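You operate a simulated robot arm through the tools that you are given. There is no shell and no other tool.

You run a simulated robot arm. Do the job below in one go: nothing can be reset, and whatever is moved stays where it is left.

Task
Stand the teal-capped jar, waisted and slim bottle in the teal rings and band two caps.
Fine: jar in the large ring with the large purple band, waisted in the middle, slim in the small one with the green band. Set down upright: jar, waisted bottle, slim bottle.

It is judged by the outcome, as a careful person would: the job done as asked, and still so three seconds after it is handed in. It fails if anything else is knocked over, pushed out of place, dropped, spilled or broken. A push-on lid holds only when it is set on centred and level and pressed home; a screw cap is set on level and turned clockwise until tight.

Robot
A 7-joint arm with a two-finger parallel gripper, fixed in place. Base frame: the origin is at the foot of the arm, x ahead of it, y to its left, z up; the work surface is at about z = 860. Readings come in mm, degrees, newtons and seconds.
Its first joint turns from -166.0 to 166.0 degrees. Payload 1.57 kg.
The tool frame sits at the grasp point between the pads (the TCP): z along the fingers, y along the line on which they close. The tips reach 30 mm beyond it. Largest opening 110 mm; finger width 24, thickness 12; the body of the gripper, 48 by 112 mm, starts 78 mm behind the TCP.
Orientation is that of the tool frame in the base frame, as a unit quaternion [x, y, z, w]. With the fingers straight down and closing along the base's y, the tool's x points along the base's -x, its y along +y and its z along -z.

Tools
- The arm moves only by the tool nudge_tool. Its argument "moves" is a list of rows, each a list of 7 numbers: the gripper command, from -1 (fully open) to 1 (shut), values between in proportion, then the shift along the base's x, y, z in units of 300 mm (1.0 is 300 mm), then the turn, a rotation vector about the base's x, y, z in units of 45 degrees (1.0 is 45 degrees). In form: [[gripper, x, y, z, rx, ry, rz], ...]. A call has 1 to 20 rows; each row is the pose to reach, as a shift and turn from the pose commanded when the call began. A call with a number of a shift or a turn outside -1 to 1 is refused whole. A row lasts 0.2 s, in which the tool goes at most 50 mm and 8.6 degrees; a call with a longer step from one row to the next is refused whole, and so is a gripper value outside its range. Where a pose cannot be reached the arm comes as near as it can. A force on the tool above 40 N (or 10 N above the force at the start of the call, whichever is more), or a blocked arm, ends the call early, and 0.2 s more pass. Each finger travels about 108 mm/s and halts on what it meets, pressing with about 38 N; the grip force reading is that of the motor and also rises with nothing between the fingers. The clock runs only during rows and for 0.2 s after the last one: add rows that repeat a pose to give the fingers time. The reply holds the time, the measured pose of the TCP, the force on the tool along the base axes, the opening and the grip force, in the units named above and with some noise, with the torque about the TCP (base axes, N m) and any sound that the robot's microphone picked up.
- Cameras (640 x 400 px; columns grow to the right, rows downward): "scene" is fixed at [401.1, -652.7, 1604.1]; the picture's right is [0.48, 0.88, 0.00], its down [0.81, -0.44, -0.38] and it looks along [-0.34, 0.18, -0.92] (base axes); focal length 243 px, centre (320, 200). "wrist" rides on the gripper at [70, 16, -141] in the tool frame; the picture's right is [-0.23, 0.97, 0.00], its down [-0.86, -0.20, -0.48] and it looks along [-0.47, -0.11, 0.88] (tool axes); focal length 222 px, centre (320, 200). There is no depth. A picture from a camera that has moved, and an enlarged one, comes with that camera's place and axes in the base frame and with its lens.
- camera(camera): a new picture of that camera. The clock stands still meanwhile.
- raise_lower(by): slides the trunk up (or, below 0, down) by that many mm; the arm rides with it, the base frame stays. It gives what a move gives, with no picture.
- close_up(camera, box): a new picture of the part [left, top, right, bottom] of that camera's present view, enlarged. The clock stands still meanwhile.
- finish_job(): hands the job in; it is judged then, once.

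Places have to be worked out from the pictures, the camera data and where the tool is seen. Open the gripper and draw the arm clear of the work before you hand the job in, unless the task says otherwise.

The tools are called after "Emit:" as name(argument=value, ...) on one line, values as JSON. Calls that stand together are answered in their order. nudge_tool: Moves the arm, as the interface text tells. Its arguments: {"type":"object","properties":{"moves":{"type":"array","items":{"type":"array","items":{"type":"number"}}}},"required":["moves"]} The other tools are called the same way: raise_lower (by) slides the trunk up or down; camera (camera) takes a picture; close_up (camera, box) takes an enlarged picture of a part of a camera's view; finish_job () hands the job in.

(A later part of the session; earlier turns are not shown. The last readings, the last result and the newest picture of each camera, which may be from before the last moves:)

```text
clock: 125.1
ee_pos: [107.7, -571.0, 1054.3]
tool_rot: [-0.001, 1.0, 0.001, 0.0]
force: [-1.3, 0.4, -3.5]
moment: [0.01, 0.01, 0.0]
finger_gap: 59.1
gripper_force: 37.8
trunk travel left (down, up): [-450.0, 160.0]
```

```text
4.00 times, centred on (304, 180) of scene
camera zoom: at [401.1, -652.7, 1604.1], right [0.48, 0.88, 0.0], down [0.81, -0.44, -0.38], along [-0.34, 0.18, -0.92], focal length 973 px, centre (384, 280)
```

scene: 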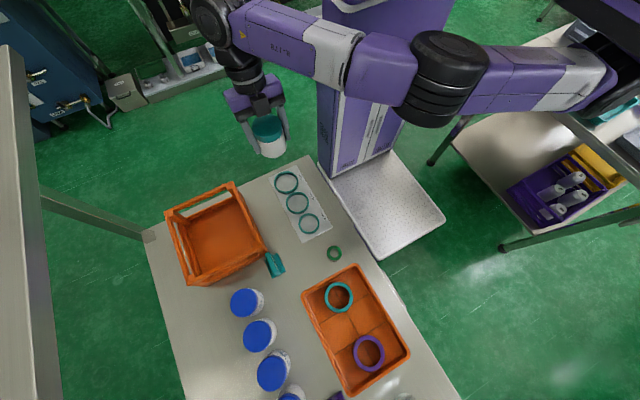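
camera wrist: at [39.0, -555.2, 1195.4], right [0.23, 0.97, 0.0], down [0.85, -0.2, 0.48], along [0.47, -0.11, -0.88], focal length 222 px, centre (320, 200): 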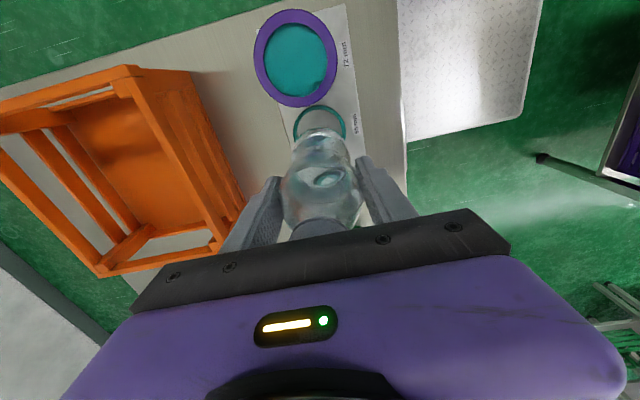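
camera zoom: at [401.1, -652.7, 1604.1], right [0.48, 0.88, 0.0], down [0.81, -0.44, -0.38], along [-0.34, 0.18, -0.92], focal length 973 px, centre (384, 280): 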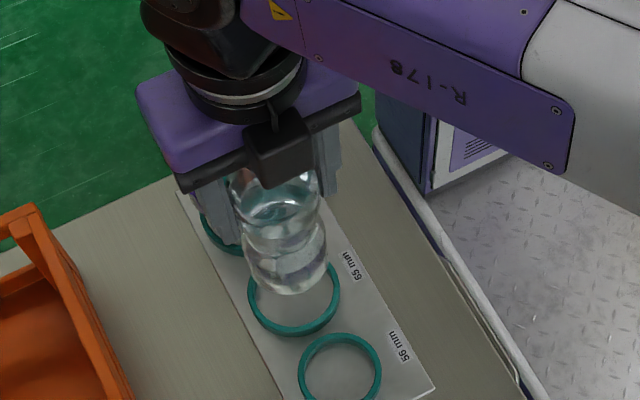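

Ring and bottle are both visible. I'll shift about (-5,-1) mm and lower so the base is ~12 mm above the ring, then re-measure.

Emit:
nudge_tool(moves=[[1, -0.004, 0, -0.02, 0, 0, 0], [1, -0.01, -0.002, -0.05, 0, 0, 0], [1, -0.0167, -0.003, -0.08, 0, 0, 0], [1, -0.0167, -0.003, -0.11, 0, 0, 0], [1, -0.0167, -0.003, -0.14, 0, 0, 0], [1, -0.0167, -0.003, -0.17, 0, 0, 0], [1, -0.0167, -0.003, -0.187, 0, 0, 0], [1, -0.0167, -0.003, -0.187, 0, 0, 0]])

Emit:
close_up(camera="wrist", box=[260, 90, 388, 170])

Emit:
close_up(camera="scene", box=[260, 160, 340, 225])

```text
clock: 126.9
ee_pos: [104.2, -572.4, 997.8]
tool_rot: [0.0, 1.0, 0.0, 0.0]
force: [0.4, -0.8, -3.7]
moment: [-0.02, 0.01, 0.03]
finger_gap: 58.9
gripper_force: 37.5
trunk travel left (down, up): [-450.0, 160.0]
```

```text
5.00 times, centred on (324, 130) of wrist
camera zoom: at [34.5, -556.3, 1139.0], right [0.23, 0.97, 0.0], down [0.85, -0.2, 0.48], along [0.47, -0.11, -0.88], focal length 1111 px, centre (300, 550)
```

zoom: 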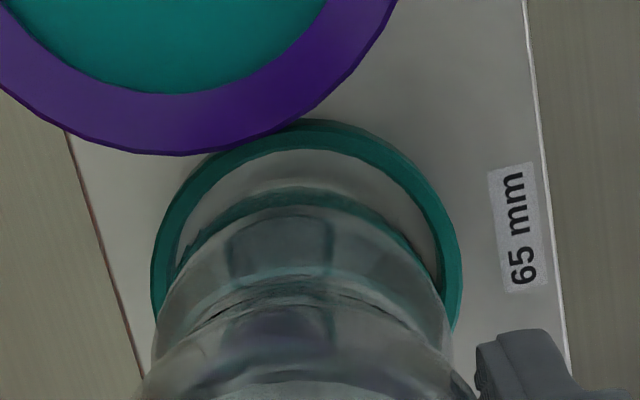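

```text
6.15 times, centred on (300, 192) of scene
camera zoom: at [401.1, -652.7, 1604.1], right [0.48, 0.88, 0.0], down [0.81, -0.44, -0.38], along [-0.34, 0.18, -0.92], focal length 1497 px, centre (443, 246)
```

zoom: 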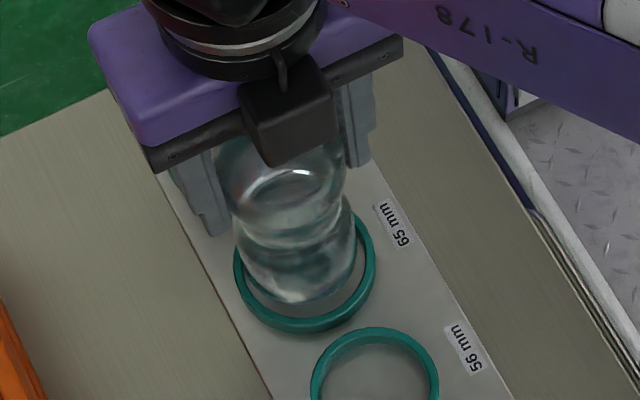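

Alignment estimates differ by a couple of mm between cameras; I'll zoom further on the bottle base and ring in both.

Emit:
close_up(camera="scene", box=[278, 186, 326, 216])

Emit:
close_up(camera="wrist", box=[280, 105, 360, 155])

```text
13.33 times, centred on (302, 201) of scene
camera zoom: at [401.1, -652.7, 1604.1], right [0.48, 0.88, 0.0], down [0.81, -0.44, -0.38], along [-0.34, 0.18, -0.92], focal length 3243 px, centre (560, 187)
```

zoom: 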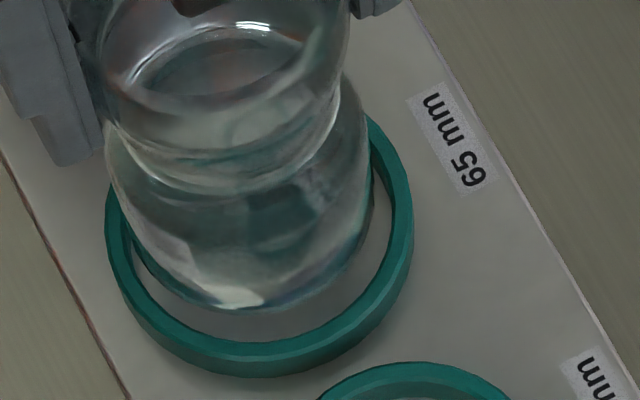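

```text
8.00 times, centred on (320, 130) of wrist
camera zoom: at [34.5, -556.3, 1139.0], right [0.23, 0.97, 0.0], down [0.85, -0.2, 0.48], along [0.47, -0.11, -0.88], focal length 1777 px, centre (320, 760)
```

zoom: 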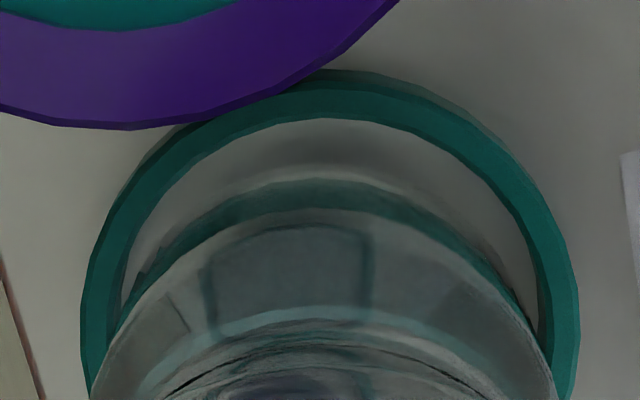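

Weighing both views, the bottle base is about (+1,-1.8) mm off the ring centre. I'll correct by (-1,+1.8) mm, lower to just above the rim, and compare again.

Emit:
nudge_tool(moves=[[1, -0.0033, 0.006, 0, 0, 0, 0], [1, -0.0033, 0.006, -0.012, 0, 0, 0], [1, -0.0033, 0.006, -0.024, 0, 0, 0], [1, -0.0033, 0.006, -0.03, 0, 0, 0]])

Emit:
close_up(camera="scene", box=[278, 186, 326, 216])

Emit:
close_up(camera="wrist", box=[280, 105, 360, 155])

```text
clock: 127.9
ee_pos: [102.6, -571.6, 988.6]
tool_rot: [0.0, 1.0, 0.0, 0.0]
force: [0.0, 0.1, -2.9]
moment: [-0.03, 0.02, 0.0]
finger_gap: 59.2
gripper_force: 38.4
trunk travel left (down, up): [-450.0, 160.0]
```

```text
13.33 times, centred on (302, 201) of scene
camera zoom: at [401.1, -652.7, 1604.1], right [0.48, 0.88, 0.0], down [0.81, -0.44, -0.38], along [-0.34, 0.18, -0.92], focal length 3243 px, centre (560, 187)
```

zoom: 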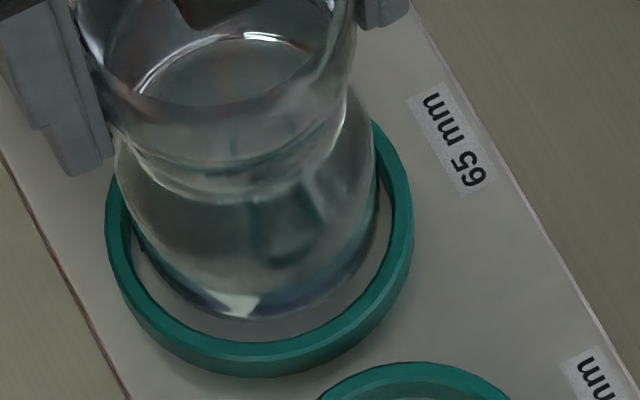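

```text
8.00 times, centred on (320, 130) of wrist
camera zoom: at [33.3, -554.7, 1129.7], right [0.23, 0.97, 0.0], down [0.85, -0.2, 0.48], along [0.47, -0.11, -0.88], focal length 1777 px, centre (320, 760)
```

zoom: 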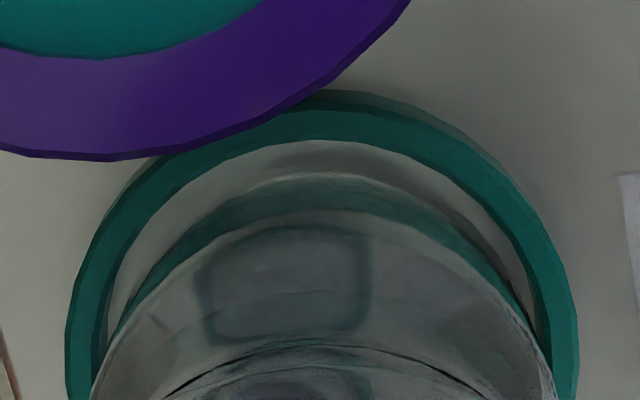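

Now both views put the base within ~1 mm of concentric. Tiny correction (-0.3,+0.5) and lower slowly with force watch.

Emit:
nudge_tool(moves=[[1, -0.001, 0.0017, 0, 0, 0, 0], [1, -0.001, 0.0017, -0.007, 0, 0, 0], [1, -0.001, 0.0017, -0.014, 0, 0, 0], [1, -0.001, 0.0017, -0.021, 0, 0, 0], [1, -0.001, 0.0017, -0.028, 0, 0, 0]])

Emit:
close_up(camera="scene", box=[278, 186, 326, 216])

Emit:
close_up(camera="wrist", box=[280, 105, 360, 155])

```text
clock: 129.1
ee_pos: [102.6, -570.5, 980.5]
tool_rot: [0.0, 1.0, 0.0, 0.001]
force: [1.4, 0.5, -3.8]
moment: [0.0, 0.03, -0.02]
finger_gap: 59.2
gripper_force: 37.8
trunk travel left (down, up): [-450.0, 160.0]
```

```text
13.33 times, centred on (302, 201) of scene
camera zoom: at [401.1, -652.7, 1604.1], right [0.48, 0.88, 0.0], down [0.81, -0.44, -0.38], along [-0.34, 0.18, -0.92], focal length 3243 px, centre (560, 187)
```

zoom: 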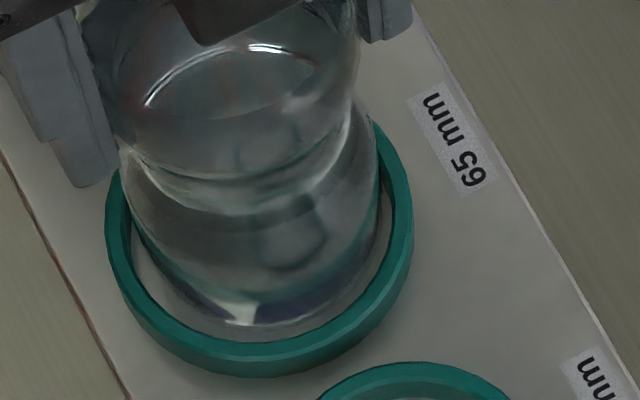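

```text
8.00 times, centred on (320, 130) of wrist
camera zoom: at [32.9, -554.0, 1121.6], right [0.23, 0.97, 0.0], down [0.85, -0.2, 0.48], along [0.47, -0.11, -0.88], focal length 1777 px, centre (320, 760)
```

zoom: 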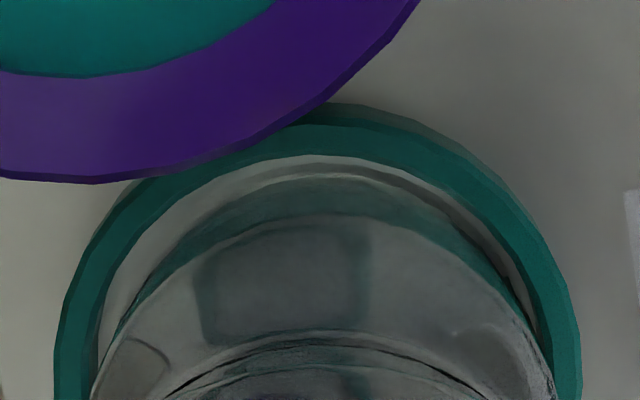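

The base is now inside the ring without contact. Continue lowering to the mat.

Emit:
nudge_tool(moves=[[1, 0, 0, -0.007, 0, 0, 0], [1, 0, 0, -0.014, 0, 0, 0], [1, 0, 0, -0.02, 0, 0, 0], [1, 0, 0, -0.025, 0, 0, 0]])

Emit:
close_up(camera="scene", box=[278, 186, 326, 216])

```text
clock: 130.1
ee_pos: [102.3, -571.3, 975.0]
tool_rot: [-0.001, 1.0, -0.001, 0.0]
force: [5.0, 6.2, 22.1]
moment: [0.19, -0.52, 0.07]
finger_gap: 59.5
gripper_force: 38.3
trunk travel left (down, up): [-450.0, 160.0]
```

```text
13.33 times, centred on (302, 201) of scene
camera zoom: at [401.1, -652.7, 1604.1], right [0.48, 0.88, 0.0], down [0.81, -0.44, -0.38], along [-0.34, 0.18, -0.92], focal length 3243 px, centre (560, 187)
```

zoom: 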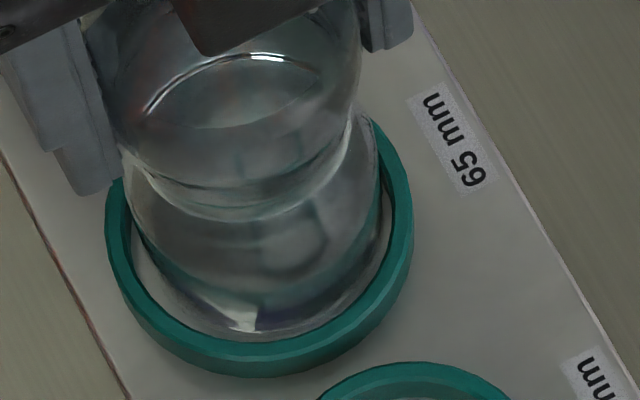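

Contact at 975 with the base well below the rim (rim ≈875), so it's on the mat, one edge first. I'll relieve the push by ~1.5 mm, then open the fingers gently.

Emit:
nudge_tool(moves=[[1, 0, 0, 0.004, 0, 0, 0], [1, 0, 0, 0.005, 0, 0, 0]])

Emit:
close_up(camera="wrist", box=[280, 105, 360, 155])

```text
clock: 130.7
ee_pos: [102.2, -570.0, 976.0]
tool_rot: [-0.001, 1.0, -0.001, 0.0]
force: [2.6, 3.0, 24.2]
moment: [0.04, -0.36, 0.06]
finger_gap: 59.3
gripper_force: 37.3
trunk travel left (down, up): [-450.0, 160.0]
```

```text
8.00 times, centred on (320, 130) of wrist
camera zoom: at [33.0, -553.7, 1116.7], right [0.23, 0.97, 0.0], down [0.86, -0.2, 0.48], along [0.47, -0.11, -0.88], focal length 1777 px, centre (320, 760)
```

zoom: 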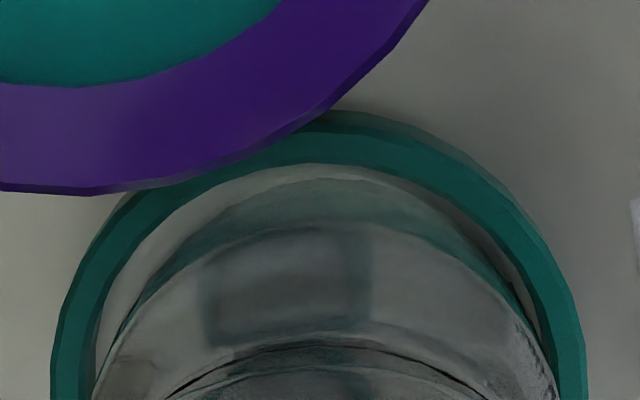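

Still 24 N; raise another 2 mm to unload before opening.

Emit:
nudge_tool(moves=[[1, 0, 0, 0.004, 0, 0, 0], [1, 0, 0, 0.007, 0, 0, 0], [1, 0, 0, 0.007, 0, 0, 0]])

```text
clock: 131.5
ee_pos: [102.1, -570.3, 975.0]
tool_rot: [0.0, 1.0, 0.001, 0.0]
force: [-0.4, -1.7, 2.6]
moment: [-0.32, 0.21, -0.02]
finger_gap: 59.0
gripper_force: 38.1
trunk travel left (down, up): [-450.0, 160.0]
```

Nearly unloaded. Opening the fingers slightly and watching the bottle settle.

Emit:
nudge_tool(moves=[[-0.15, 0, 0, 0, 0, 0, 0], [-0.25, 0, 0, 0, 0, 0, 0], [-0.25, 0, 0, 0, 0, 0, 0]])

Emit:
camera(camera="wrist")

Emit:
close_up(camera="scene", box=[262, 160, 326, 216])

```text
clock: 132.3
ee_pos: [102.1, -571.1, 975.1]
tool_rot: [0.0, 1.0, 0.0, 0.0]
force: [0.5, 0.4, -0.4]
moment: [0.03, -0.01, -0.04]
finger_gap: 68.7
gripper_force: 0.1
trunk travel left (down, up): [-450.0, 160.0]
```

```text
taken
camera wrist: at [33.2, -553.9, 1117.6], right [0.23, 0.97, 0.0], down [0.85, -0.2, 0.48], along [0.47, -0.11, -0.88], focal length 222 px, centre (320, 200)
```

wrist: 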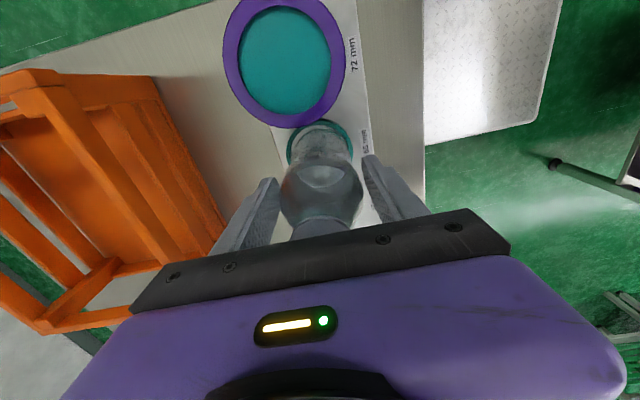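

```text
7.14 times, centred on (294, 188) of scene
camera zoom: at [401.1, -652.7, 1604.1], right [0.48, 0.88, 0.0], down [0.81, -0.44, -0.38], along [-0.34, 0.18, -0.92], focal length 1737 px, centre (506, 286)
```

zoom: 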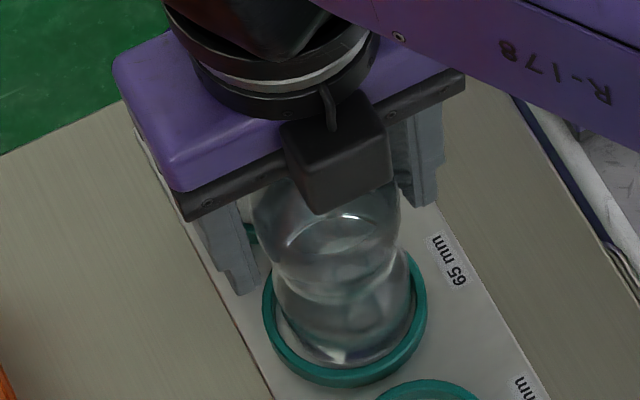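

Bottle stands free in the middle ring. I'll open fully and rise straight up clear of the cap, then inspect.

Emit:
nudge_tool(moves=[[-0.6, 0, 0, 0, 0, 0, 0], [-1, 0, 0, 0.02, 0, 0, 0], [-1, 0, 0, 0.08, 0, 0, 0], [-1, 0, 0, 0.18, 0, 0, 0], [-1, 0, 0, 0.3, 0, 0, 0], [-1, 0, 0, 0.42, 0, 0, 0], [-1, 0, 0, 0.5, 0, 0, 0], [-1, 0, 0, 0.5, 0, 0, 0]])

Emit:
camera(camera="wrist")

Emit:
close_up(camera="scene", box=[246, 150, 342, 220])

```text
clock: 134.1
ee_pos: [103.1, -571.5, 1126.1]
tool_rot: [0.0, 1.0, 0.0, 0.0]
force: [-0.2, -0.8, -0.1]
moment: [0.0, 0.0, 0.0]
finger_gap: 110.0
gripper_force: 0.0
trunk travel left (down, up): [-450.0, 160.0]
```

```text
taken
camera wrist: at [33.6, -554.9, 1267.4], right [0.23, 0.97, 0.0], down [0.85, -0.2, 0.48], along [0.47, -0.11, -0.88], focal length 222 px, centre (320, 200)
```

wrist: 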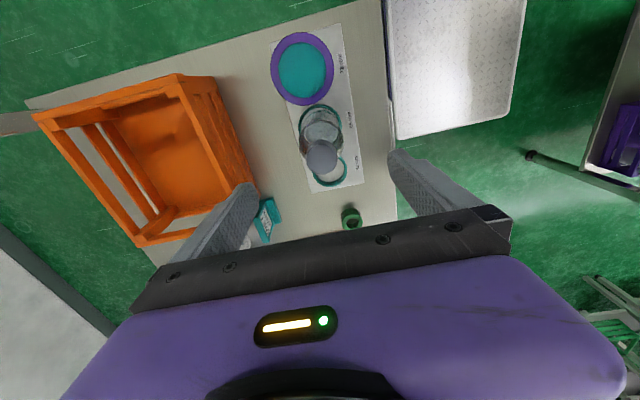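

```text
5.71 times, centred on (294, 185) of scene
camera zoom: at [401.1, -652.7, 1604.1], right [0.48, 0.88, 0.0], down [0.81, -0.44, -0.38], along [-0.34, 0.18, -0.92], focal length 1390 px, centre (469, 286)
```

zoom: 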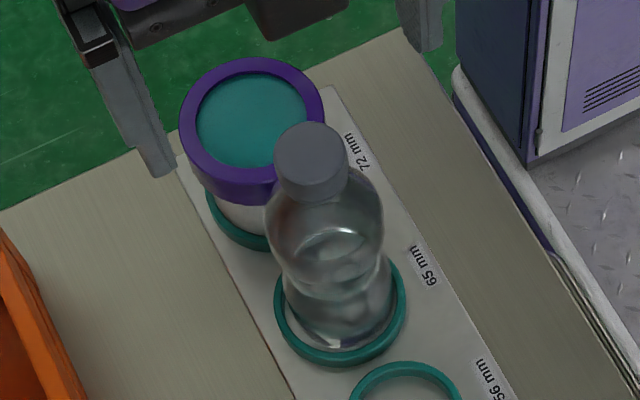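

Jar and waisted bottle both stand properly in their rings. Next the slim bottle, far out (r≈1077), which needs a tilted reach: I'll travel back, yaw to face it radially and tilt outward 35°, staying high and inward for a look.

Emit:
nudge_tool(moves=[[-1, 0.1, 0, 0, 0, 0, 0], [-1, 0.25, 0, 0, 0, 0, 0], [-1, 0.4, 0, 0, 0, 0, 0], [-1, 0.55, 0, 0, 0, 0, 0], [-1, 0.7, 0, 0, 0, 0, 0], [-1, 0.85, 0, 0, 0, 0, 0], [-1, 1.0, 0, 0, 0, 0, 0], [-1, 1.0, 0, 0, 0, 0, 0]])

Emit:
nudge_tool(moves=[[-1, 0.12, 0, 0, 0, 0, -0.12], [-1, 0.26, 0, 0, 0, 0, -0.26], [-1, 0.4, 0, 0, 0, 0, -0.4], [-1, 0.54, 0, 0, 0, 0, -0.56], [-1, 0.65, 0, 0, 0, 0, -0.724], [-1, 0.65, 0, 0, 0, 0, -0.724]])

Emit:
nudge_tool(moves=[[-1, 0.03, 0, 0, -0.08, -0.13, 0], [-1, 0.06, 0, 0, -0.168, -0.262, 0], [-1, 0.09, 0, 0, -0.252, -0.393, 0], [-1, 0.12, 0, 0, -0.335, -0.524, 0], [-1, 0.12, 0, 0, -0.419, -0.655, 0], [-1, 0.12, 0, 0, -0.419, -0.655, 0]])

Emit:
camera(camera="wrist")

Emit:
close_up(camera="wrist", box=[240, 80, 400, 230])

```text
clock: 135.9
ee_pos: [402.7, -570.7, 1125.6]
tool_rot: [0.0, 1.0, 0.0, -0.001]
force: [0.2, 0.3, 0.4]
moment: [0.0, -0.02, 0.05]
finger_gap: 110.2
gripper_force: 0.0
trunk travel left (down, up): [-450.0, 160.0]
```

```text
clock: 137.3
ee_pos: [597.2, -571.0, 1126.2]
tool_rot: [0.281, 0.96, 0.0, 0.0]
force: [-0.3, 0.0, 0.4]
moment: [0.0, 0.01, -0.02]
finger_gap: 110.0
gripper_force: 0.1
trunk travel left (down, up): [-450.0, 160.0]
```

```text
clock: 138.7
ee_pos: [634.6, -571.0, 1126.7]
tool_rot: [0.267, 0.915, -0.084, 0.29]
force: [-1.2, 0.1, 0.6]
moment: [0.02, 0.04, 0.01]
finger_gap: 110.0
gripper_force: 0.1
trunk travel left (down, up): [-450.0, 160.0]
```

```text
taken
camera wrist: at [526.4, -481.9, 1202.3], right [0.68, 0.72, 0.13], down [0.25, -0.4, 0.88], along [0.69, -0.57, -0.45], focal length 222 px, centre (320, 200)
```

wrist: 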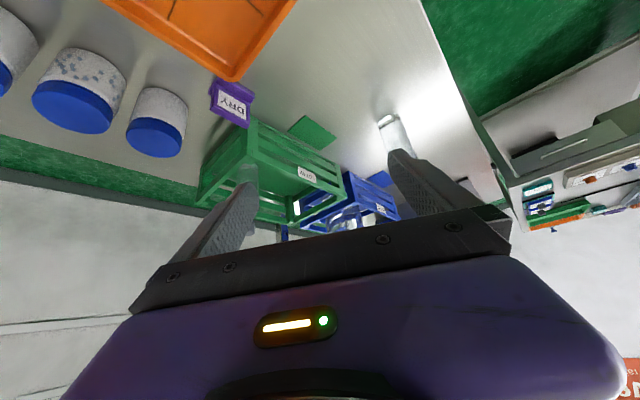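

```text
2.67 times, centred on (320, 155) of wrist
camera zoom: at [526.4, -481.9, 1202.3], right [0.68, 0.72, 0.13], down [0.25, -0.4, 0.88], along [0.69, -0.57, -0.45], focal length 592 px, centre (320, 320)
```

zoom: 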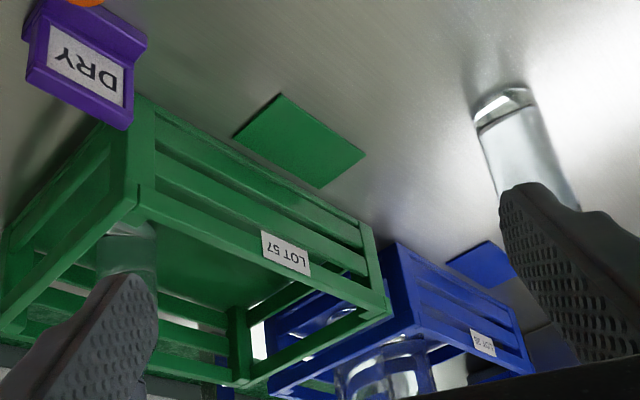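

The slim bottle is in front, to the right. I'll move to a pre-grasp point ~120 mm inward of it along the radius, at z≈1000, and look.

Emit:
nudge_tool(moves=[[-1, 0.1, 0.03, -0.04, 0, 0, 0], [-1, 0.22, 0.07, -0.12, 0, 0, 0], [-1, 0.34, 0.11, -0.2, 0, 0, 0], [-1, 0.46, 0.15, -0.3, 0, 0, 0], [-1, 0.575, 0.187, -0.4, 0, 0, 0], [-1, 0.575, 0.187, -0.42, 0, 0, 0], [-1, 0.575, 0.187, -0.42, 0, 0, 0]])

Emit:
camera(camera="wrist")

Emit:
close_up(camera="wrist", box=[230, 60, 410, 230])

```text
clock: 140.3
ee_pos: [805.2, -514.5, 999.1]
tool_rot: [0.268, 0.915, -0.085, 0.289]
force: [-0.7, -0.9, 0.1]
moment: [0.01, -0.02, 0.02]
finger_gap: 109.9
gripper_force: 0.2
trunk travel left (down, up): [-450.0, 160.0]
```

```text
taken
camera wrist: at [697.8, -425.4, 1075.6], right [0.68, 0.72, 0.13], down [0.25, -0.4, 0.88], along [0.69, -0.57, -0.45], focal length 222 px, centre (320, 200)
```

wrist: 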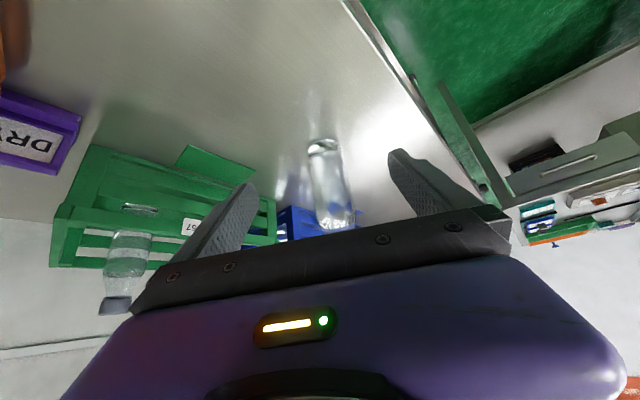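

```text
2.35 times, centred on (320, 145) of wrist
camera zoom: at [697.8, -425.4, 1075.6], right [0.68, 0.72, 0.13], down [0.25, -0.4, 0.88], along [0.69, -0.57, -0.45], focal length 523 px, centre (320, 329)
```

zoom: 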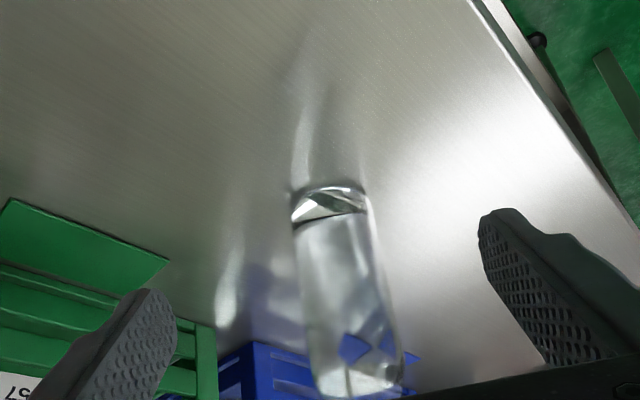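

Slim bottle base ≈(911,-579.5), Ø≈49. I'll lower to z≈942 here, then advance radially halfway and re-check.

Emit:
nudge_tool(moves=[[-1, 0, 0, -0.1, 0, 0, 0], [-1, 0, 0, -0.19, 0, 0, 0], [-1, 0.06, -0.037, -0.19, 0, 0, 0], [-1, 0.13, -0.08, -0.19, 0, 0, 0], [-1, 0.19, -0.117, -0.19, 0, 0, 0], [-1, 0.19, -0.117, -0.19, 0, 0, 0]])

Emit:
camera(camera="wrist")

Emit:
close_up(camera="wrist", box=[230, 80, 410, 230])

```text
clock: 141.7
ee_pos: [862.1, -549.7, 942.5]
tool_rot: [0.268, 0.915, -0.085, 0.289]
force: [-0.4, 0.6, 0.0]
moment: [0.0, 0.0, 0.01]
finger_gap: 110.1
gripper_force: 0.1
trunk travel left (down, up): [-450.0, 160.0]
```

```text
taken
camera wrist: at [754.9, -460.9, 1018.5], right [0.68, 0.72, 0.13], down [0.25, -0.4, 0.88], along [0.69, -0.57, -0.45], focal length 222 px, centre (320, 200)
```

wrist: 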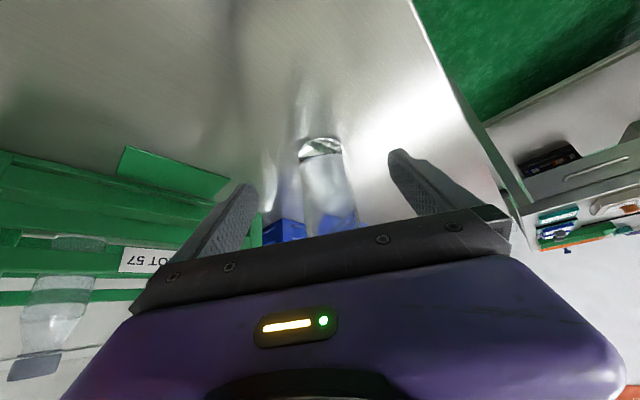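

```text
2.67 times, centred on (320, 155) of wrist
camera zoom: at [754.9, -460.9, 1018.5], right [0.68, 0.72, 0.13], down [0.25, -0.4, 0.88], along [0.69, -0.57, -0.45], focal length 592 px, centre (320, 320)
```

zoom: 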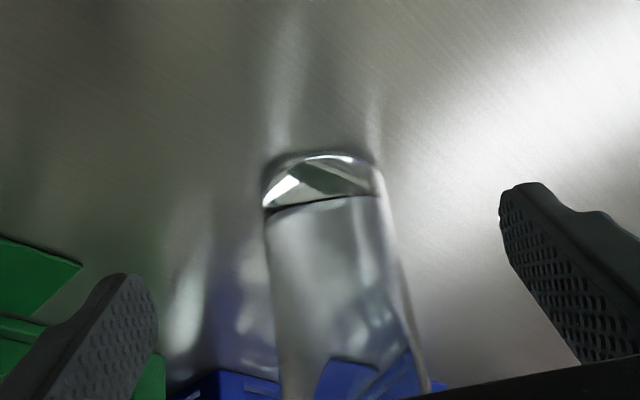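

The bottle lies centred between the fingers, ~57 mm further out. Advance the rest of the way.

Emit:
nudge_tool(moves=[[-1, 0.05, -0.031, 0, 0, 0, 0], [-1, 0.11, -0.068, 0, 0, 0, 0], [-1, 0.162, -0.1, 0, 0, 0, 0], [-1, 0.162, -0.1, 0, 0, 0, 0]])

Emit:
camera(camera="wrist")

Emit:
close_up(camera="wrist", box=[230, 80, 410, 240])

```text
clock: 142.7
ee_pos: [910.3, -580.1, 943.3]
tool_rot: [0.268, 0.916, -0.084, 0.288]
force: [0.2, -0.9, 0.3]
moment: [0.01, 0.03, -0.02]
finger_gap: 110.1
gripper_force: 0.0
trunk travel left (down, up): [-450.0, 160.0]
```

```text
taken
camera wrist: at [803.5, -491.1, 1019.4], right [0.68, 0.72, 0.13], down [0.25, -0.4, 0.88], along [0.69, -0.57, -0.45], focal length 222 px, centre (320, 200)
```

wrist: 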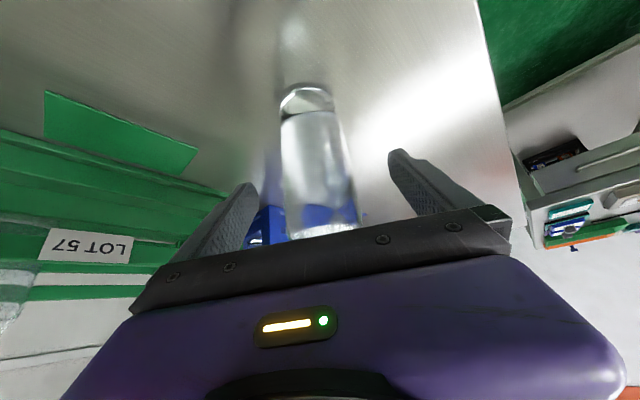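

```text
2.50 times, centred on (320, 160) of wrist
camera zoom: at [803.5, -491.1, 1019.4], right [0.68, 0.72, 0.13], down [0.25, -0.4, 0.88], along [0.69, -0.57, -0.45], focal length 555 px, centre (320, 300)
```

zoom: 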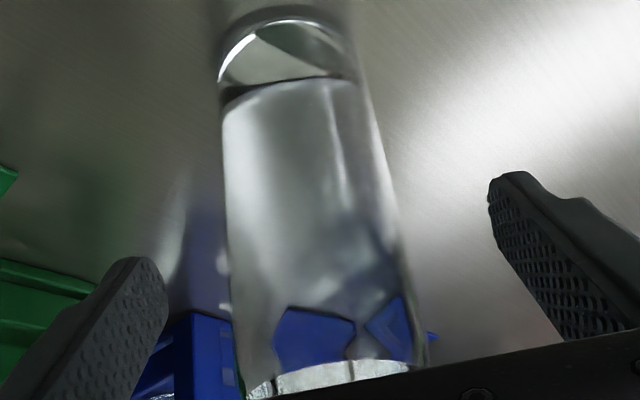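

The tool reached the spot and the bottle is centred at the grasp point. Closing and test-lifting slowly.

Emit:
nudge_tool(moves=[[1, 0, 0, 0, 0, 0, 0], [1, 0, 0, 0, 0, 0, 0], [1, 0, 0, 0, 0, 0, 0], [1, 0, 0, 0, 0, 0, 0], [1, 0, 0, 0, 0, 0, 0], [1, 0, 0, 0, 0, 0, 0]])

Emit:
nudge_tool(moves=[[1, 0, 0, 0.005, 0, 0, 0], [1, 0, 0, 0.01, 0, 0, 0], [1, 0, 0, 0.02, 0, 0, 0], [1, 0, 0, 0.03, 0, 0, 0], [1, 0, 0, 0.04, 0, 0, 0], [1, 0, 0, 0.04, 0, 0, 0]])

Emit:
close_up(camera="wrist", box=[230, 80, 410, 240])

```text
clock: 144.1
ee_pos: [910.5, -579.4, 943.1]
tool_rot: [0.267, 0.916, -0.084, 0.288]
force: [0.4, 0.8, 0.2]
moment: [-0.04, 0.07, -0.03]
finger_gap: 50.9
gripper_force: 38.3
trunk travel left (down, up): [-450.0, 160.0]
```

```text
clock: 145.5
ee_pos: [910.4, -578.8, 956.4]
tool_rot: [0.268, 0.916, -0.084, 0.288]
force: [0.4, 0.0, -2.3]
moment: [0.0, 0.0, -0.02]
finger_gap: 50.5
gripper_force: 38.0
trunk travel left (down, up): [-450.0, 160.0]
```

```text
2.50 times, centred on (320, 160) of wrist
camera zoom: at [804.1, -490.7, 1031.2], right [0.68, 0.72, 0.13], down [0.25, -0.4, 0.88], along [0.69, -0.57, -0.45], focal length 555 px, centre (320, 300)
```

zoom: 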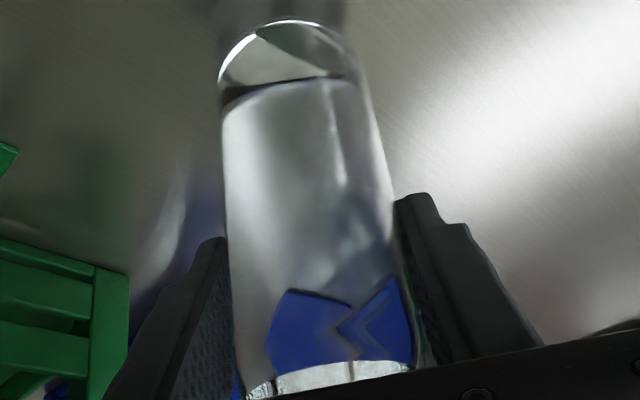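

Holding well (50.7 mm). I'll carry it, low, to a clear spot near (735,-558) where I can re-grip it with an upright tool.

Emit:
nudge_tool(moves=[[1, 0, 0, 0.02, 0, 0, 0], [1, 0, 0, 0.04, 0, 0, 0], [1, -0.02, 0, 0.05, 0, 0, 0], [1, -0.05, 0.005, 0.05, 0, 0, 0], [1, -0.1, 0.01, 0.05, 0, 0, 0], [1, -0.15, 0.015, 0.05, 0, 0, 0], [1, -0.21, 0.02, 0.05, 0, 0, 0], [1, -0.27, 0.03, 0.05, 0, 0, 0], [1, -0.33, 0.04, 0.05, 0, 0, 0], [1, -0.39, 0.05, 0.05, 0, 0, 0], [1, -0.45, 0.06, 0.05, 0, 0, 0], [1, -0.51, 0.067, 0.05, 0, 0, 0], [1, -0.56, 0.067, 0.05, 0, 0, 0], [1, -0.583, 0.067, 0.05, 0, 0, 0], [1, -0.583, 0.067, 0.05, 0, 0, 0]])

Emit:
close_up(camera="wrist", box=[230, 80, 410, 240])

```text
clock: 148.7
ee_pos: [735.6, -559.5, 970.2]
tool_rot: [0.267, 0.915, -0.084, 0.289]
force: [0.0, -0.1, -1.5]
moment: [0.02, 0.0, 0.01]
finger_gap: 50.7
gripper_force: 38.1
trunk travel left (down, up): [-450.0, 160.0]
```

```text
2.50 times, centred on (320, 160) of wrist
camera zoom: at [628.7, -470.6, 1046.1], right [0.68, 0.72, 0.13], down [0.25, -0.4, 0.88], along [0.69, -0.57, -0.45], focal length 555 px, centre (320, 300)
```

zoom: 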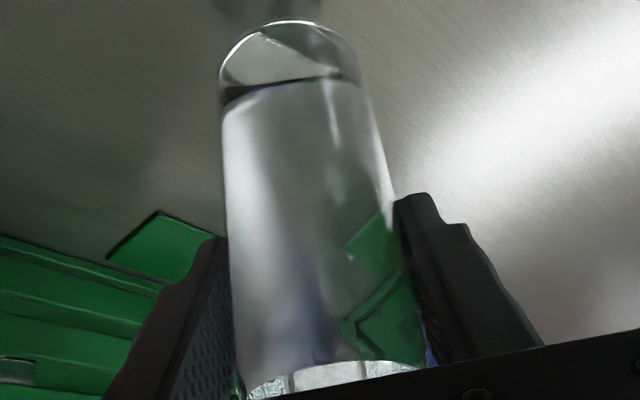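

Bottle at the intermediate spot. Lowering it gently to the table (contact expected at TCP ≈943).

Emit:
nudge_tool(moves=[[1, 0, 0, -0.02, 0, 0, 0], [1, 0, 0, -0.045, 0, 0, 0], [1, 0, 0, -0.07, 0, 0, 0], [1, 0, 0, -0.082, 0, 0, 0], [1, 0, 0, -0.088, 0, 0, 0], [1, 0, 0, -0.091, 0, 0, 0]])

```text
clock: 150.1
ee_pos: [736.9, -558.8, 944.2]
tool_rot: [0.268, 0.915, -0.085, 0.289]
force: [-0.1, 0.9, -0.2]
moment: [0.09, 0.09, -0.01]
finger_gap: 50.6
gripper_force: 37.5
trunk travel left (down, up): [-450.0, 160.0]
```

Load is transferring to the table. One more millimetre, then open and back off inward/up along the tool axis.

Emit:
nudge_tool(moves=[[1, 0, 0, -0.003, 0, 0, 0], [1, 0, 0, -0.003, 0, 0, 0]])

Emit:
nudge_tool(moves=[[0, 0, 0, 0, 0, 0, 0], [-0.5, 0, 0, 0, 0, 0, 0], [-1, 0, 0, 0, 0, 0, 0], [-1, 0, 0, 0, 0, 0, 0]])

Emit:
close_up(camera="wrist", box=[230, 80, 410, 240])

```text
clock: 150.7
ee_pos: [736.5, -558.8, 944.5]
tool_rot: [0.269, 0.915, -0.085, 0.289]
force: [-1.9, 2.8, 12.0]
moment: [0.33, 0.42, -0.05]
finger_gap: 50.7
gripper_force: 38.1
trunk travel left (down, up): [-450.0, 160.0]
```

```text
clock: 151.7
ee_pos: [735.9, -559.9, 942.2]
tool_rot: [0.268, 0.915, -0.085, 0.288]
force: [0.0, -0.1, 0.2]
moment: [-0.02, 0.03, -0.01]
finger_gap: 110.0
gripper_force: 0.0
trunk travel left (down, up): [-450.0, 160.0]
```

```text
2.50 times, centred on (320, 160) of wrist
camera zoom: at [629.2, -470.7, 1017.9], right [0.68, 0.72, 0.13], down [0.25, -0.4, 0.88], along [0.69, -0.57, -0.45], focal length 555 px, centre (320, 300)
```

zoom: 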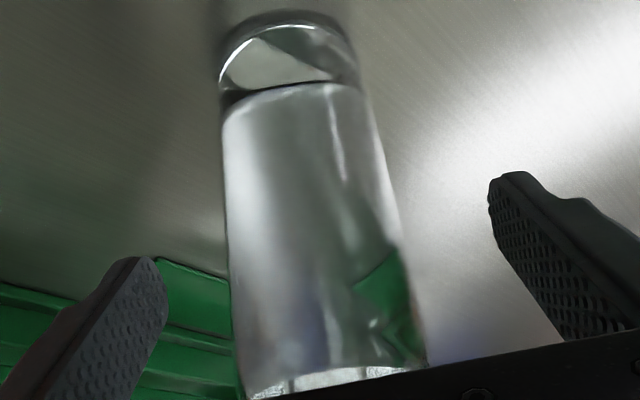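

The slim bottle stands upright at about (736,-559). Backing off inward, then rising and returning the tool to upright, yaw 0.

Emit:
nudge_tool(moves=[[-1, -0.06, 0.039, 0, 0, 0, 0], [-1, -0.14, 0.09, 0, 0, 0, 0], [-1, -0.24, 0.154, 0.02, 0, 0, 0], [-1, -0.33, 0.21, 0.08, 0, 0, 0], [-1, -0.33, 0.21, 0.22, 0, 0, 0], [-1, -0.33, 0.21, 0.38, 0, 0, 0], [-1, -0.33, 0.21, 0.54, 0, 0, 0], [-1, -0.33, 0.21, 0.66, 0, 0, 0], [-1, -0.33, 0.21, 0.66, 0, 0, 0]])

Emit:
nudge_tool(moves=[[-1, 0, 0, 0, 0.084, 0.131, 0], [-1, 0, 0, 0, 0.168, 0.262, 0], [-1, 0, 0, 0, 0.252, 0.393, 0], [-1, 0, 0, 0, 0.335, 0.524, 0], [-1, 0, 0, 0, 0.419, 0.655, 0], [-1, 0, 0, 0, 0.419, 0.655, 0]])

Emit:
nudge_tool(moves=[[-1, 0, -0.05, 0, 0, 0, 0.17], [-1, 0, -0.12, 0, 0, 0, 0.34], [-1, 0, -0.18, 0, 0, 0, 0.51], [-1, 0, -0.217, 0, 0, 0, 0.68], [-1, 0, -0.217, 0, 0, 0, 0.724], [-1, 0, -0.217, 0, 0, 0, 0.724]])

Emit:
camera(camera="wrist")

Emit:
close_up(camera="wrist", box=[240, 110, 400, 230])

```text
clock: 153.7
ee_pos: [636.9, -495.7, 1139.7]
tool_rot: [0.268, 0.915, -0.085, 0.288]
force: [-0.3, -0.5, 0.0]
moment: [0.04, 0.0, -0.01]
finger_gap: 110.1
gripper_force: 0.1
trunk travel left (down, up): [-450.0, 160.0]
```

```text
clock: 155.1
ee_pos: [636.6, -497.5, 1140.6]
tool_rot: [0.28, 0.96, 0.001, -0.002]
force: [0.9, -0.7, -1.2]
moment: [0.01, 0.04, 0.0]
finger_gap: 109.9
gripper_force: 0.2
trunk travel left (down, up): [-450.0, 160.0]
```

```text
clock: 156.5
ee_pos: [637.0, -561.3, 1140.3]
tool_rot: [0.0, 1.0, 0.0, 0.0]
force: [-0.1, -0.3, -1.0]
moment: [0.02, 0.02, 0.0]
finger_gap: 110.1
gripper_force: 0.0
trunk travel left (down, up): [-450.0, 160.0]
```

```text
taken
camera wrist: at [568.4, -544.6, 1281.3], right [0.23, 0.97, 0.0], down [0.86, -0.2, 0.48], along [0.47, -0.11, -0.88], focal length 222 px, centre (320, 200)
```

wrist: 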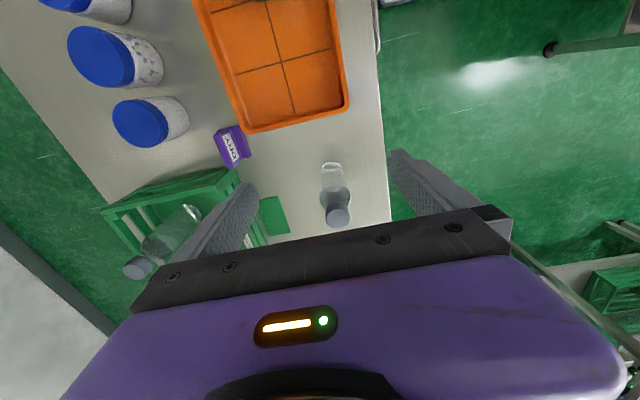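

```text
3.33 times, centred on (320, 170) of wrist
camera zoom: at [568.4, -544.6, 1281.3], right [0.23, 0.97, 0.0], down [0.86, -0.2, 0.48], along [0.47, -0.11, -0.88], focal length 740 px, centre (320, 300)
```

zoom: 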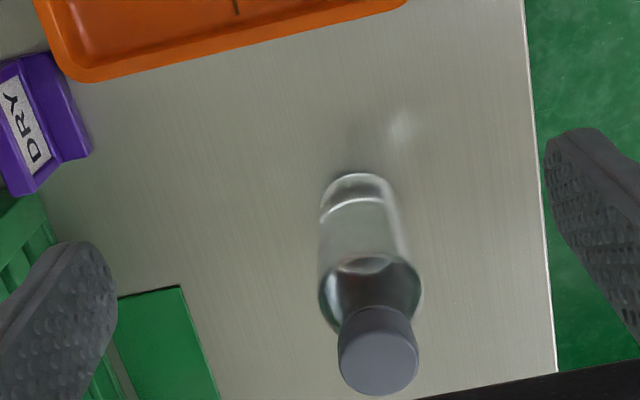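

The slim bottle is at ≈(736.5,-560.5), top ≈1028. Moving over it with the upright tool.

Emit:
nudge_tool(moves=[[-1, 0.1, 0, 0, 0, 0, 0], [-1, 0.22, 0.002, -0.05, 0, 0, 0], [-1, 0.332, 0.002, -0.1, 0, 0, 0], [-1, 0.332, 0.002, -0.17, 0, 0, 0], [-1, 0.332, 0.002, -0.17, 0, 0, 0]])

Emit:
close_up(camera="wrist", box=[220, 90, 420, 240])

```text
clock: 157.7
ee_pos: [736.1, -561.4, 1089.3]
tool_rot: [0.0, 1.0, 0.0, -0.001]
force: [0.0, 0.7, -0.2]
moment: [0.0, -0.01, 0.03]
finger_gap: 110.1
gripper_force: 0.1
trunk travel left (down, up): [-450.0, 160.0]
```

```text
2.67 times, centred on (320, 165) of wrist
camera zoom: at [667.6, -543.6, 1230.3], right [0.23, 0.97, 0.0], down [0.85, -0.2, 0.48], along [0.47, -0.11, -0.88], focal length 592 px, centre (320, 293)
```

zoom: 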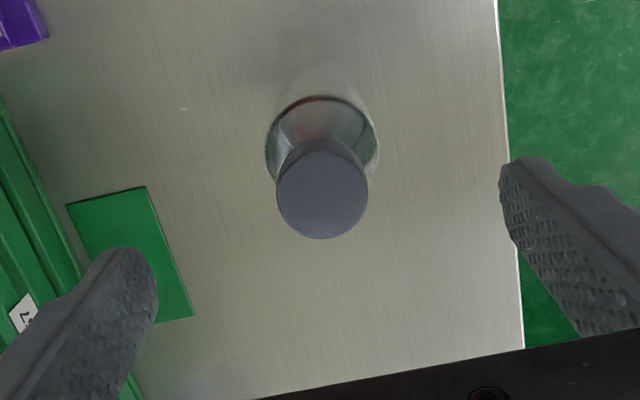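

Well centred (bottle ~2 mm toward -x). Descend to z≈958 and grip.

Emit:
nudge_tool(moves=[[-1, -0.006, 0.001, -0.06, 0, 0, 0], [-1, -0.006, 0.001, -0.16, 0, 0, 0], [-1, -0.006, 0.001, -0.26, 0, 0, 0], [-1, -0.006, 0.001, -0.36, 0, 0, 0], [-1, -0.006, 0.001, -0.42, 0, 0, 0], [-1, -0.006, 0.001, -0.436, 0, 0, 0], [-1, -0.006, 0.001, -0.436, 0, 0, 0]])

Emit:
close_up(camera="wrist", box=[220, 90, 420, 240])

```text
clock: 159.3
ee_pos: [735.0, -559.9, 958.4]
tool_rot: [0.0, 1.0, 0.0, 0.0]
force: [-0.3, 0.2, -1.1]
moment: [0.0, 0.0, -0.02]
finger_gap: 110.0
gripper_force: 0.0
trunk travel left (down, up): [-450.0, 160.0]
```

```text
2.67 times, centred on (320, 165) of wrist
camera zoom: at [665.8, -543.9, 1099.9], right [0.23, 0.97, 0.0], down [0.85, -0.2, 0.48], along [0.47, -0.11, -0.88], focal length 592 px, centre (320, 293)
```

zoom: 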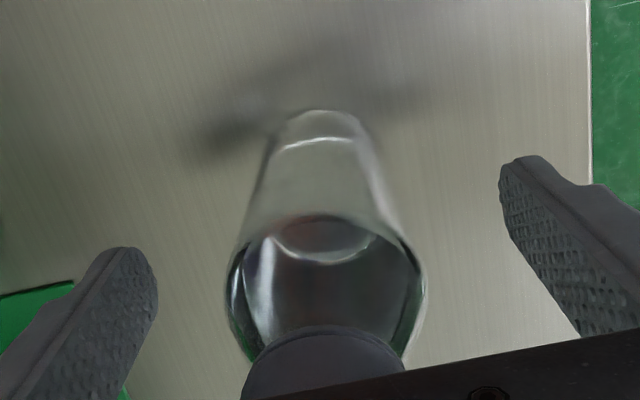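

Centred with the cap clear of the palm. Close and slow test lift.

Emit:
nudge_tool(moves=[[1, 0, 0, 0, 0, 0, 0], [1, 0, 0, 0, 0, 0, 0], [1, 0, 0, 0, 0, 0, 0], [1, 0, 0, 0, 0, 0, 0], [1, 0, 0, 0, 0, 0, 0], [1, 0, 0, 0, 0, 0, 0]])

Emit:
nudge_tool(moves=[[1, 0, 0, 0.005, 0, 0, 0], [1, 0, 0, 0.01, 0, 0, 0], [1, 0, 0, 0.02, 0, 0, 0], [1, 0, 0, 0.035, 0, 0, 0], [1, 0, 0, 0.06, 0, 0, 0], [1, 0, 0, 0.09, 0, 0, 0], [1, 0, 0, 0.12, 0, 0, 0], [1, 0, 0, 0.15, 0, 0, 0], [1, 0, 0, 0.18, 0, 0, 0], [1, 0, 0, 0.21, 0, 0, 0], [1, 0, 0, 0.24, 0, 0, 0], [1, 0, 0, 0.25, 0, 0, 0], [1, 0, 0, 0.25, 0, 0, 0]])

Emit:
close_up(camera="wrist", box=[220, 90, 420, 240])

```text
clock: 160.7
ee_pos: [734.5, -560.8, 959.2]
tool_rot: [0.0, 1.0, 0.0, 0.0]
force: [-0.1, 0.8, 1.8]
moment: [0.03, 0.01, -0.02]
finger_gap: 51.1
gripper_force: 38.6
trunk travel left (down, up): [-450.0, 160.0]
```

```text
clock: 163.5
ee_pos: [734.8, -561.4, 1033.9]
tool_rot: [0.0, 1.0, 0.0, 0.0]
force: [-0.1, 0.4, -1.5]
moment: [0.02, 0.03, 0.03]
finger_gap: 51.1
gripper_force: 37.5
trunk travel left (down, up): [-450.0, 160.0]
```

```text
2.67 times, centred on (320, 165) of wrist
camera zoom: at [665.9, -543.8, 1174.8], right [0.23, 0.97, 0.0], down [0.86, -0.2, 0.48], along [0.47, -0.11, -0.88], focal length 592 px, centre (320, 293)
```

zoom: 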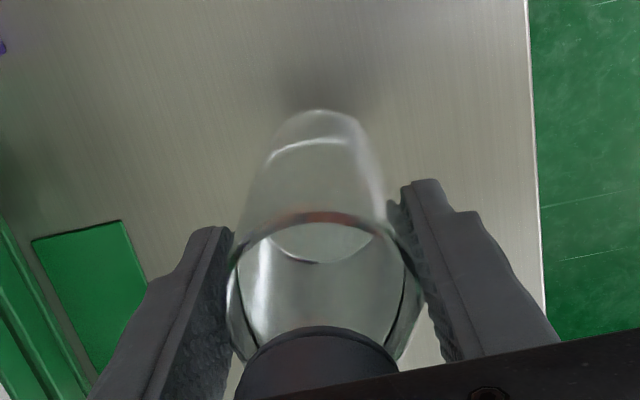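

Bottle secure at 51.1 mm. Carrying it toward the small ring with gentle ramps.

Emit:
nudge_tool(moves=[[1, -0.02, 0, 0, 0, 0, 0], [1, -0.05, 0, 0, 0, 0, 0], [1, -0.1, 0, 0, 0, 0, 0], [1, -0.16, 0, 0, 0, 0, 0], [1, -0.22, 0, 0, 0, 0, 0], [1, -0.28, 0, 0, 0, 0, 0], [1, -0.34, 0, 0, 0, 0, 0], [1, -0.4, 0, 0, 0, 0, 0], [1, -0.46, 0, 0, 0, 0, 0], [1, -0.52, 0, 0, 0, 0, 0], [1, -0.58, 0, 0, 0, 0, 0], [1, -0.64, 0, 0, 0, 0, 0], [1, -0.7, 0, 0, 0, 0, 0], [1, -0.76, 0, 0, 0, 0, 0], [1, -0.82, 0, 0, 0, 0, 0], [1, -0.88, 0, 0, 0, 0, 0], [1, -0.92, 0, 0, 0, 0, 0], [1, -0.945, 0, 0, 0, 0, 0], [1, -0.95, 0, 0, 0, 0, 0]])

Emit:
nudge_tool(moves=[[1, -0.02, 0, 0, 0, 0, 0], [1, -0.05, 0, 0, 0, 0, 0], [1, -0.1, -0.003, 0, 0, 0, 0], [1, -0.16, -0.006, 0, 0, 0, 0], [1, -0.22, -0.01, 0, 0, 0, 0], [1, -0.28, -0.015, 0, 0, 0, 0], [1, -0.34, -0.02, 0, 0, 0, 0], [1, -0.4, -0.025, 0, 0, 0, 0], [1, -0.46, -0.03, 0, 0, 0, 0], [1, -0.52, -0.033, 0, 0, 0, 0], [1, -0.58, -0.033, 0, 0, 0, 0], [1, -0.64, -0.033, 0, 0, 0, 0], [1, -0.7, -0.033, 0, 0, 0, 0], [1, -0.76, -0.033, 0, 0, 0, 0], [1, -0.81, -0.033, 0, 0, 0, 0], [1, -0.845, -0.033, 0, 0, 0, 0], [1, -0.866, -0.033, 0, 0, 0, 0], [1, -0.866, -0.033, 0, 0, 0, 0]])

Emit:
camera(camera="wrist")

Emit:
close_up(camera="wrist", box=[240, 80, 400, 200])

Emit:
close_up(camera="scene", box=[256, 160, 352, 240])

```text
clock: 167.5
ee_pos: [450.5, -561.0, 1032.2]
tool_rot: [0.0, 1.0, 0.0, 0.0]
force: [-0.6, 1.2, -2.2]
moment: [0.01, 0.0, -0.03]
finger_gap: 50.9
gripper_force: 37.9
trunk travel left (down, up): [-450.0, 160.0]
```

```text
clock: 171.3
ee_pos: [190.4, -572.2, 1032.3]
tool_rot: [-0.001, 1.0, 0.001, 0.0]
force: [-0.2, -1.2, -2.3]
moment: [0.01, -0.02, -0.01]
finger_gap: 51.1
gripper_force: 38.1
trunk travel left (down, up): [-450.0, 160.0]
```

```text
taken
camera wrist: at [121.6, -554.4, 1174.4], right [0.23, 0.97, 0.0], down [0.86, -0.2, 0.48], along [0.47, -0.11, -0.88], focal length 222 px, centre (320, 200)
```

wrist: 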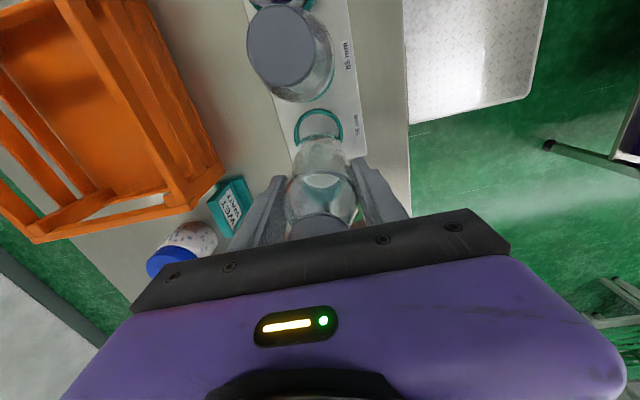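

```text
3.33 times, centred on (320, 140) of wrist
camera zoom: at [121.6, -554.4, 1174.4], right [0.23, 0.97, 0.0], down [0.86, -0.2, 0.48], along [0.47, -0.11, -0.88], focal length 740 px, centre (320, 400)
```

zoom: 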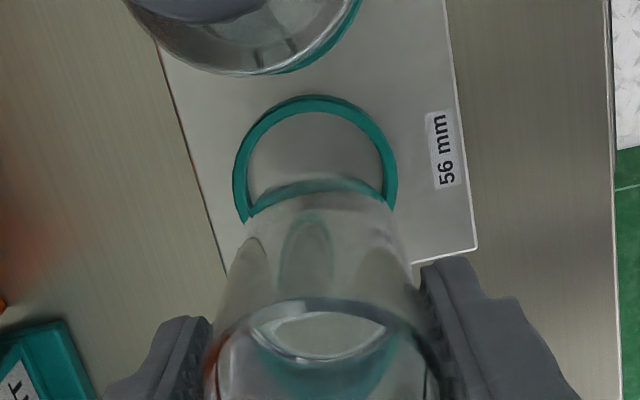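

```text
5.00 times, centred on (304, 200) of scene
camera zoom: at [401.1, -652.7, 1604.1], right [0.48, 0.88, 0.0], down [0.81, -0.44, -0.38], along [-0.34, 0.18, -0.92], focal length 1216 px, centre (400, 200)
```

zoom: 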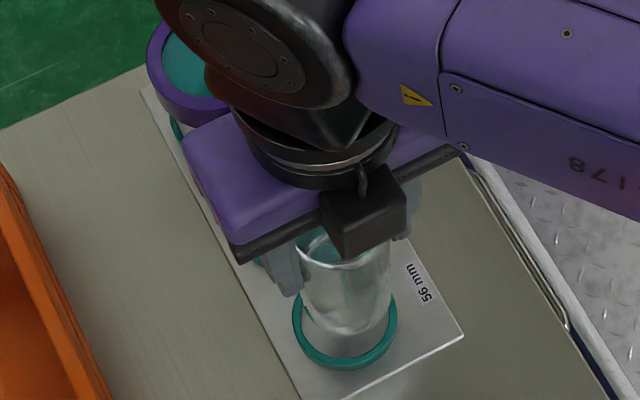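

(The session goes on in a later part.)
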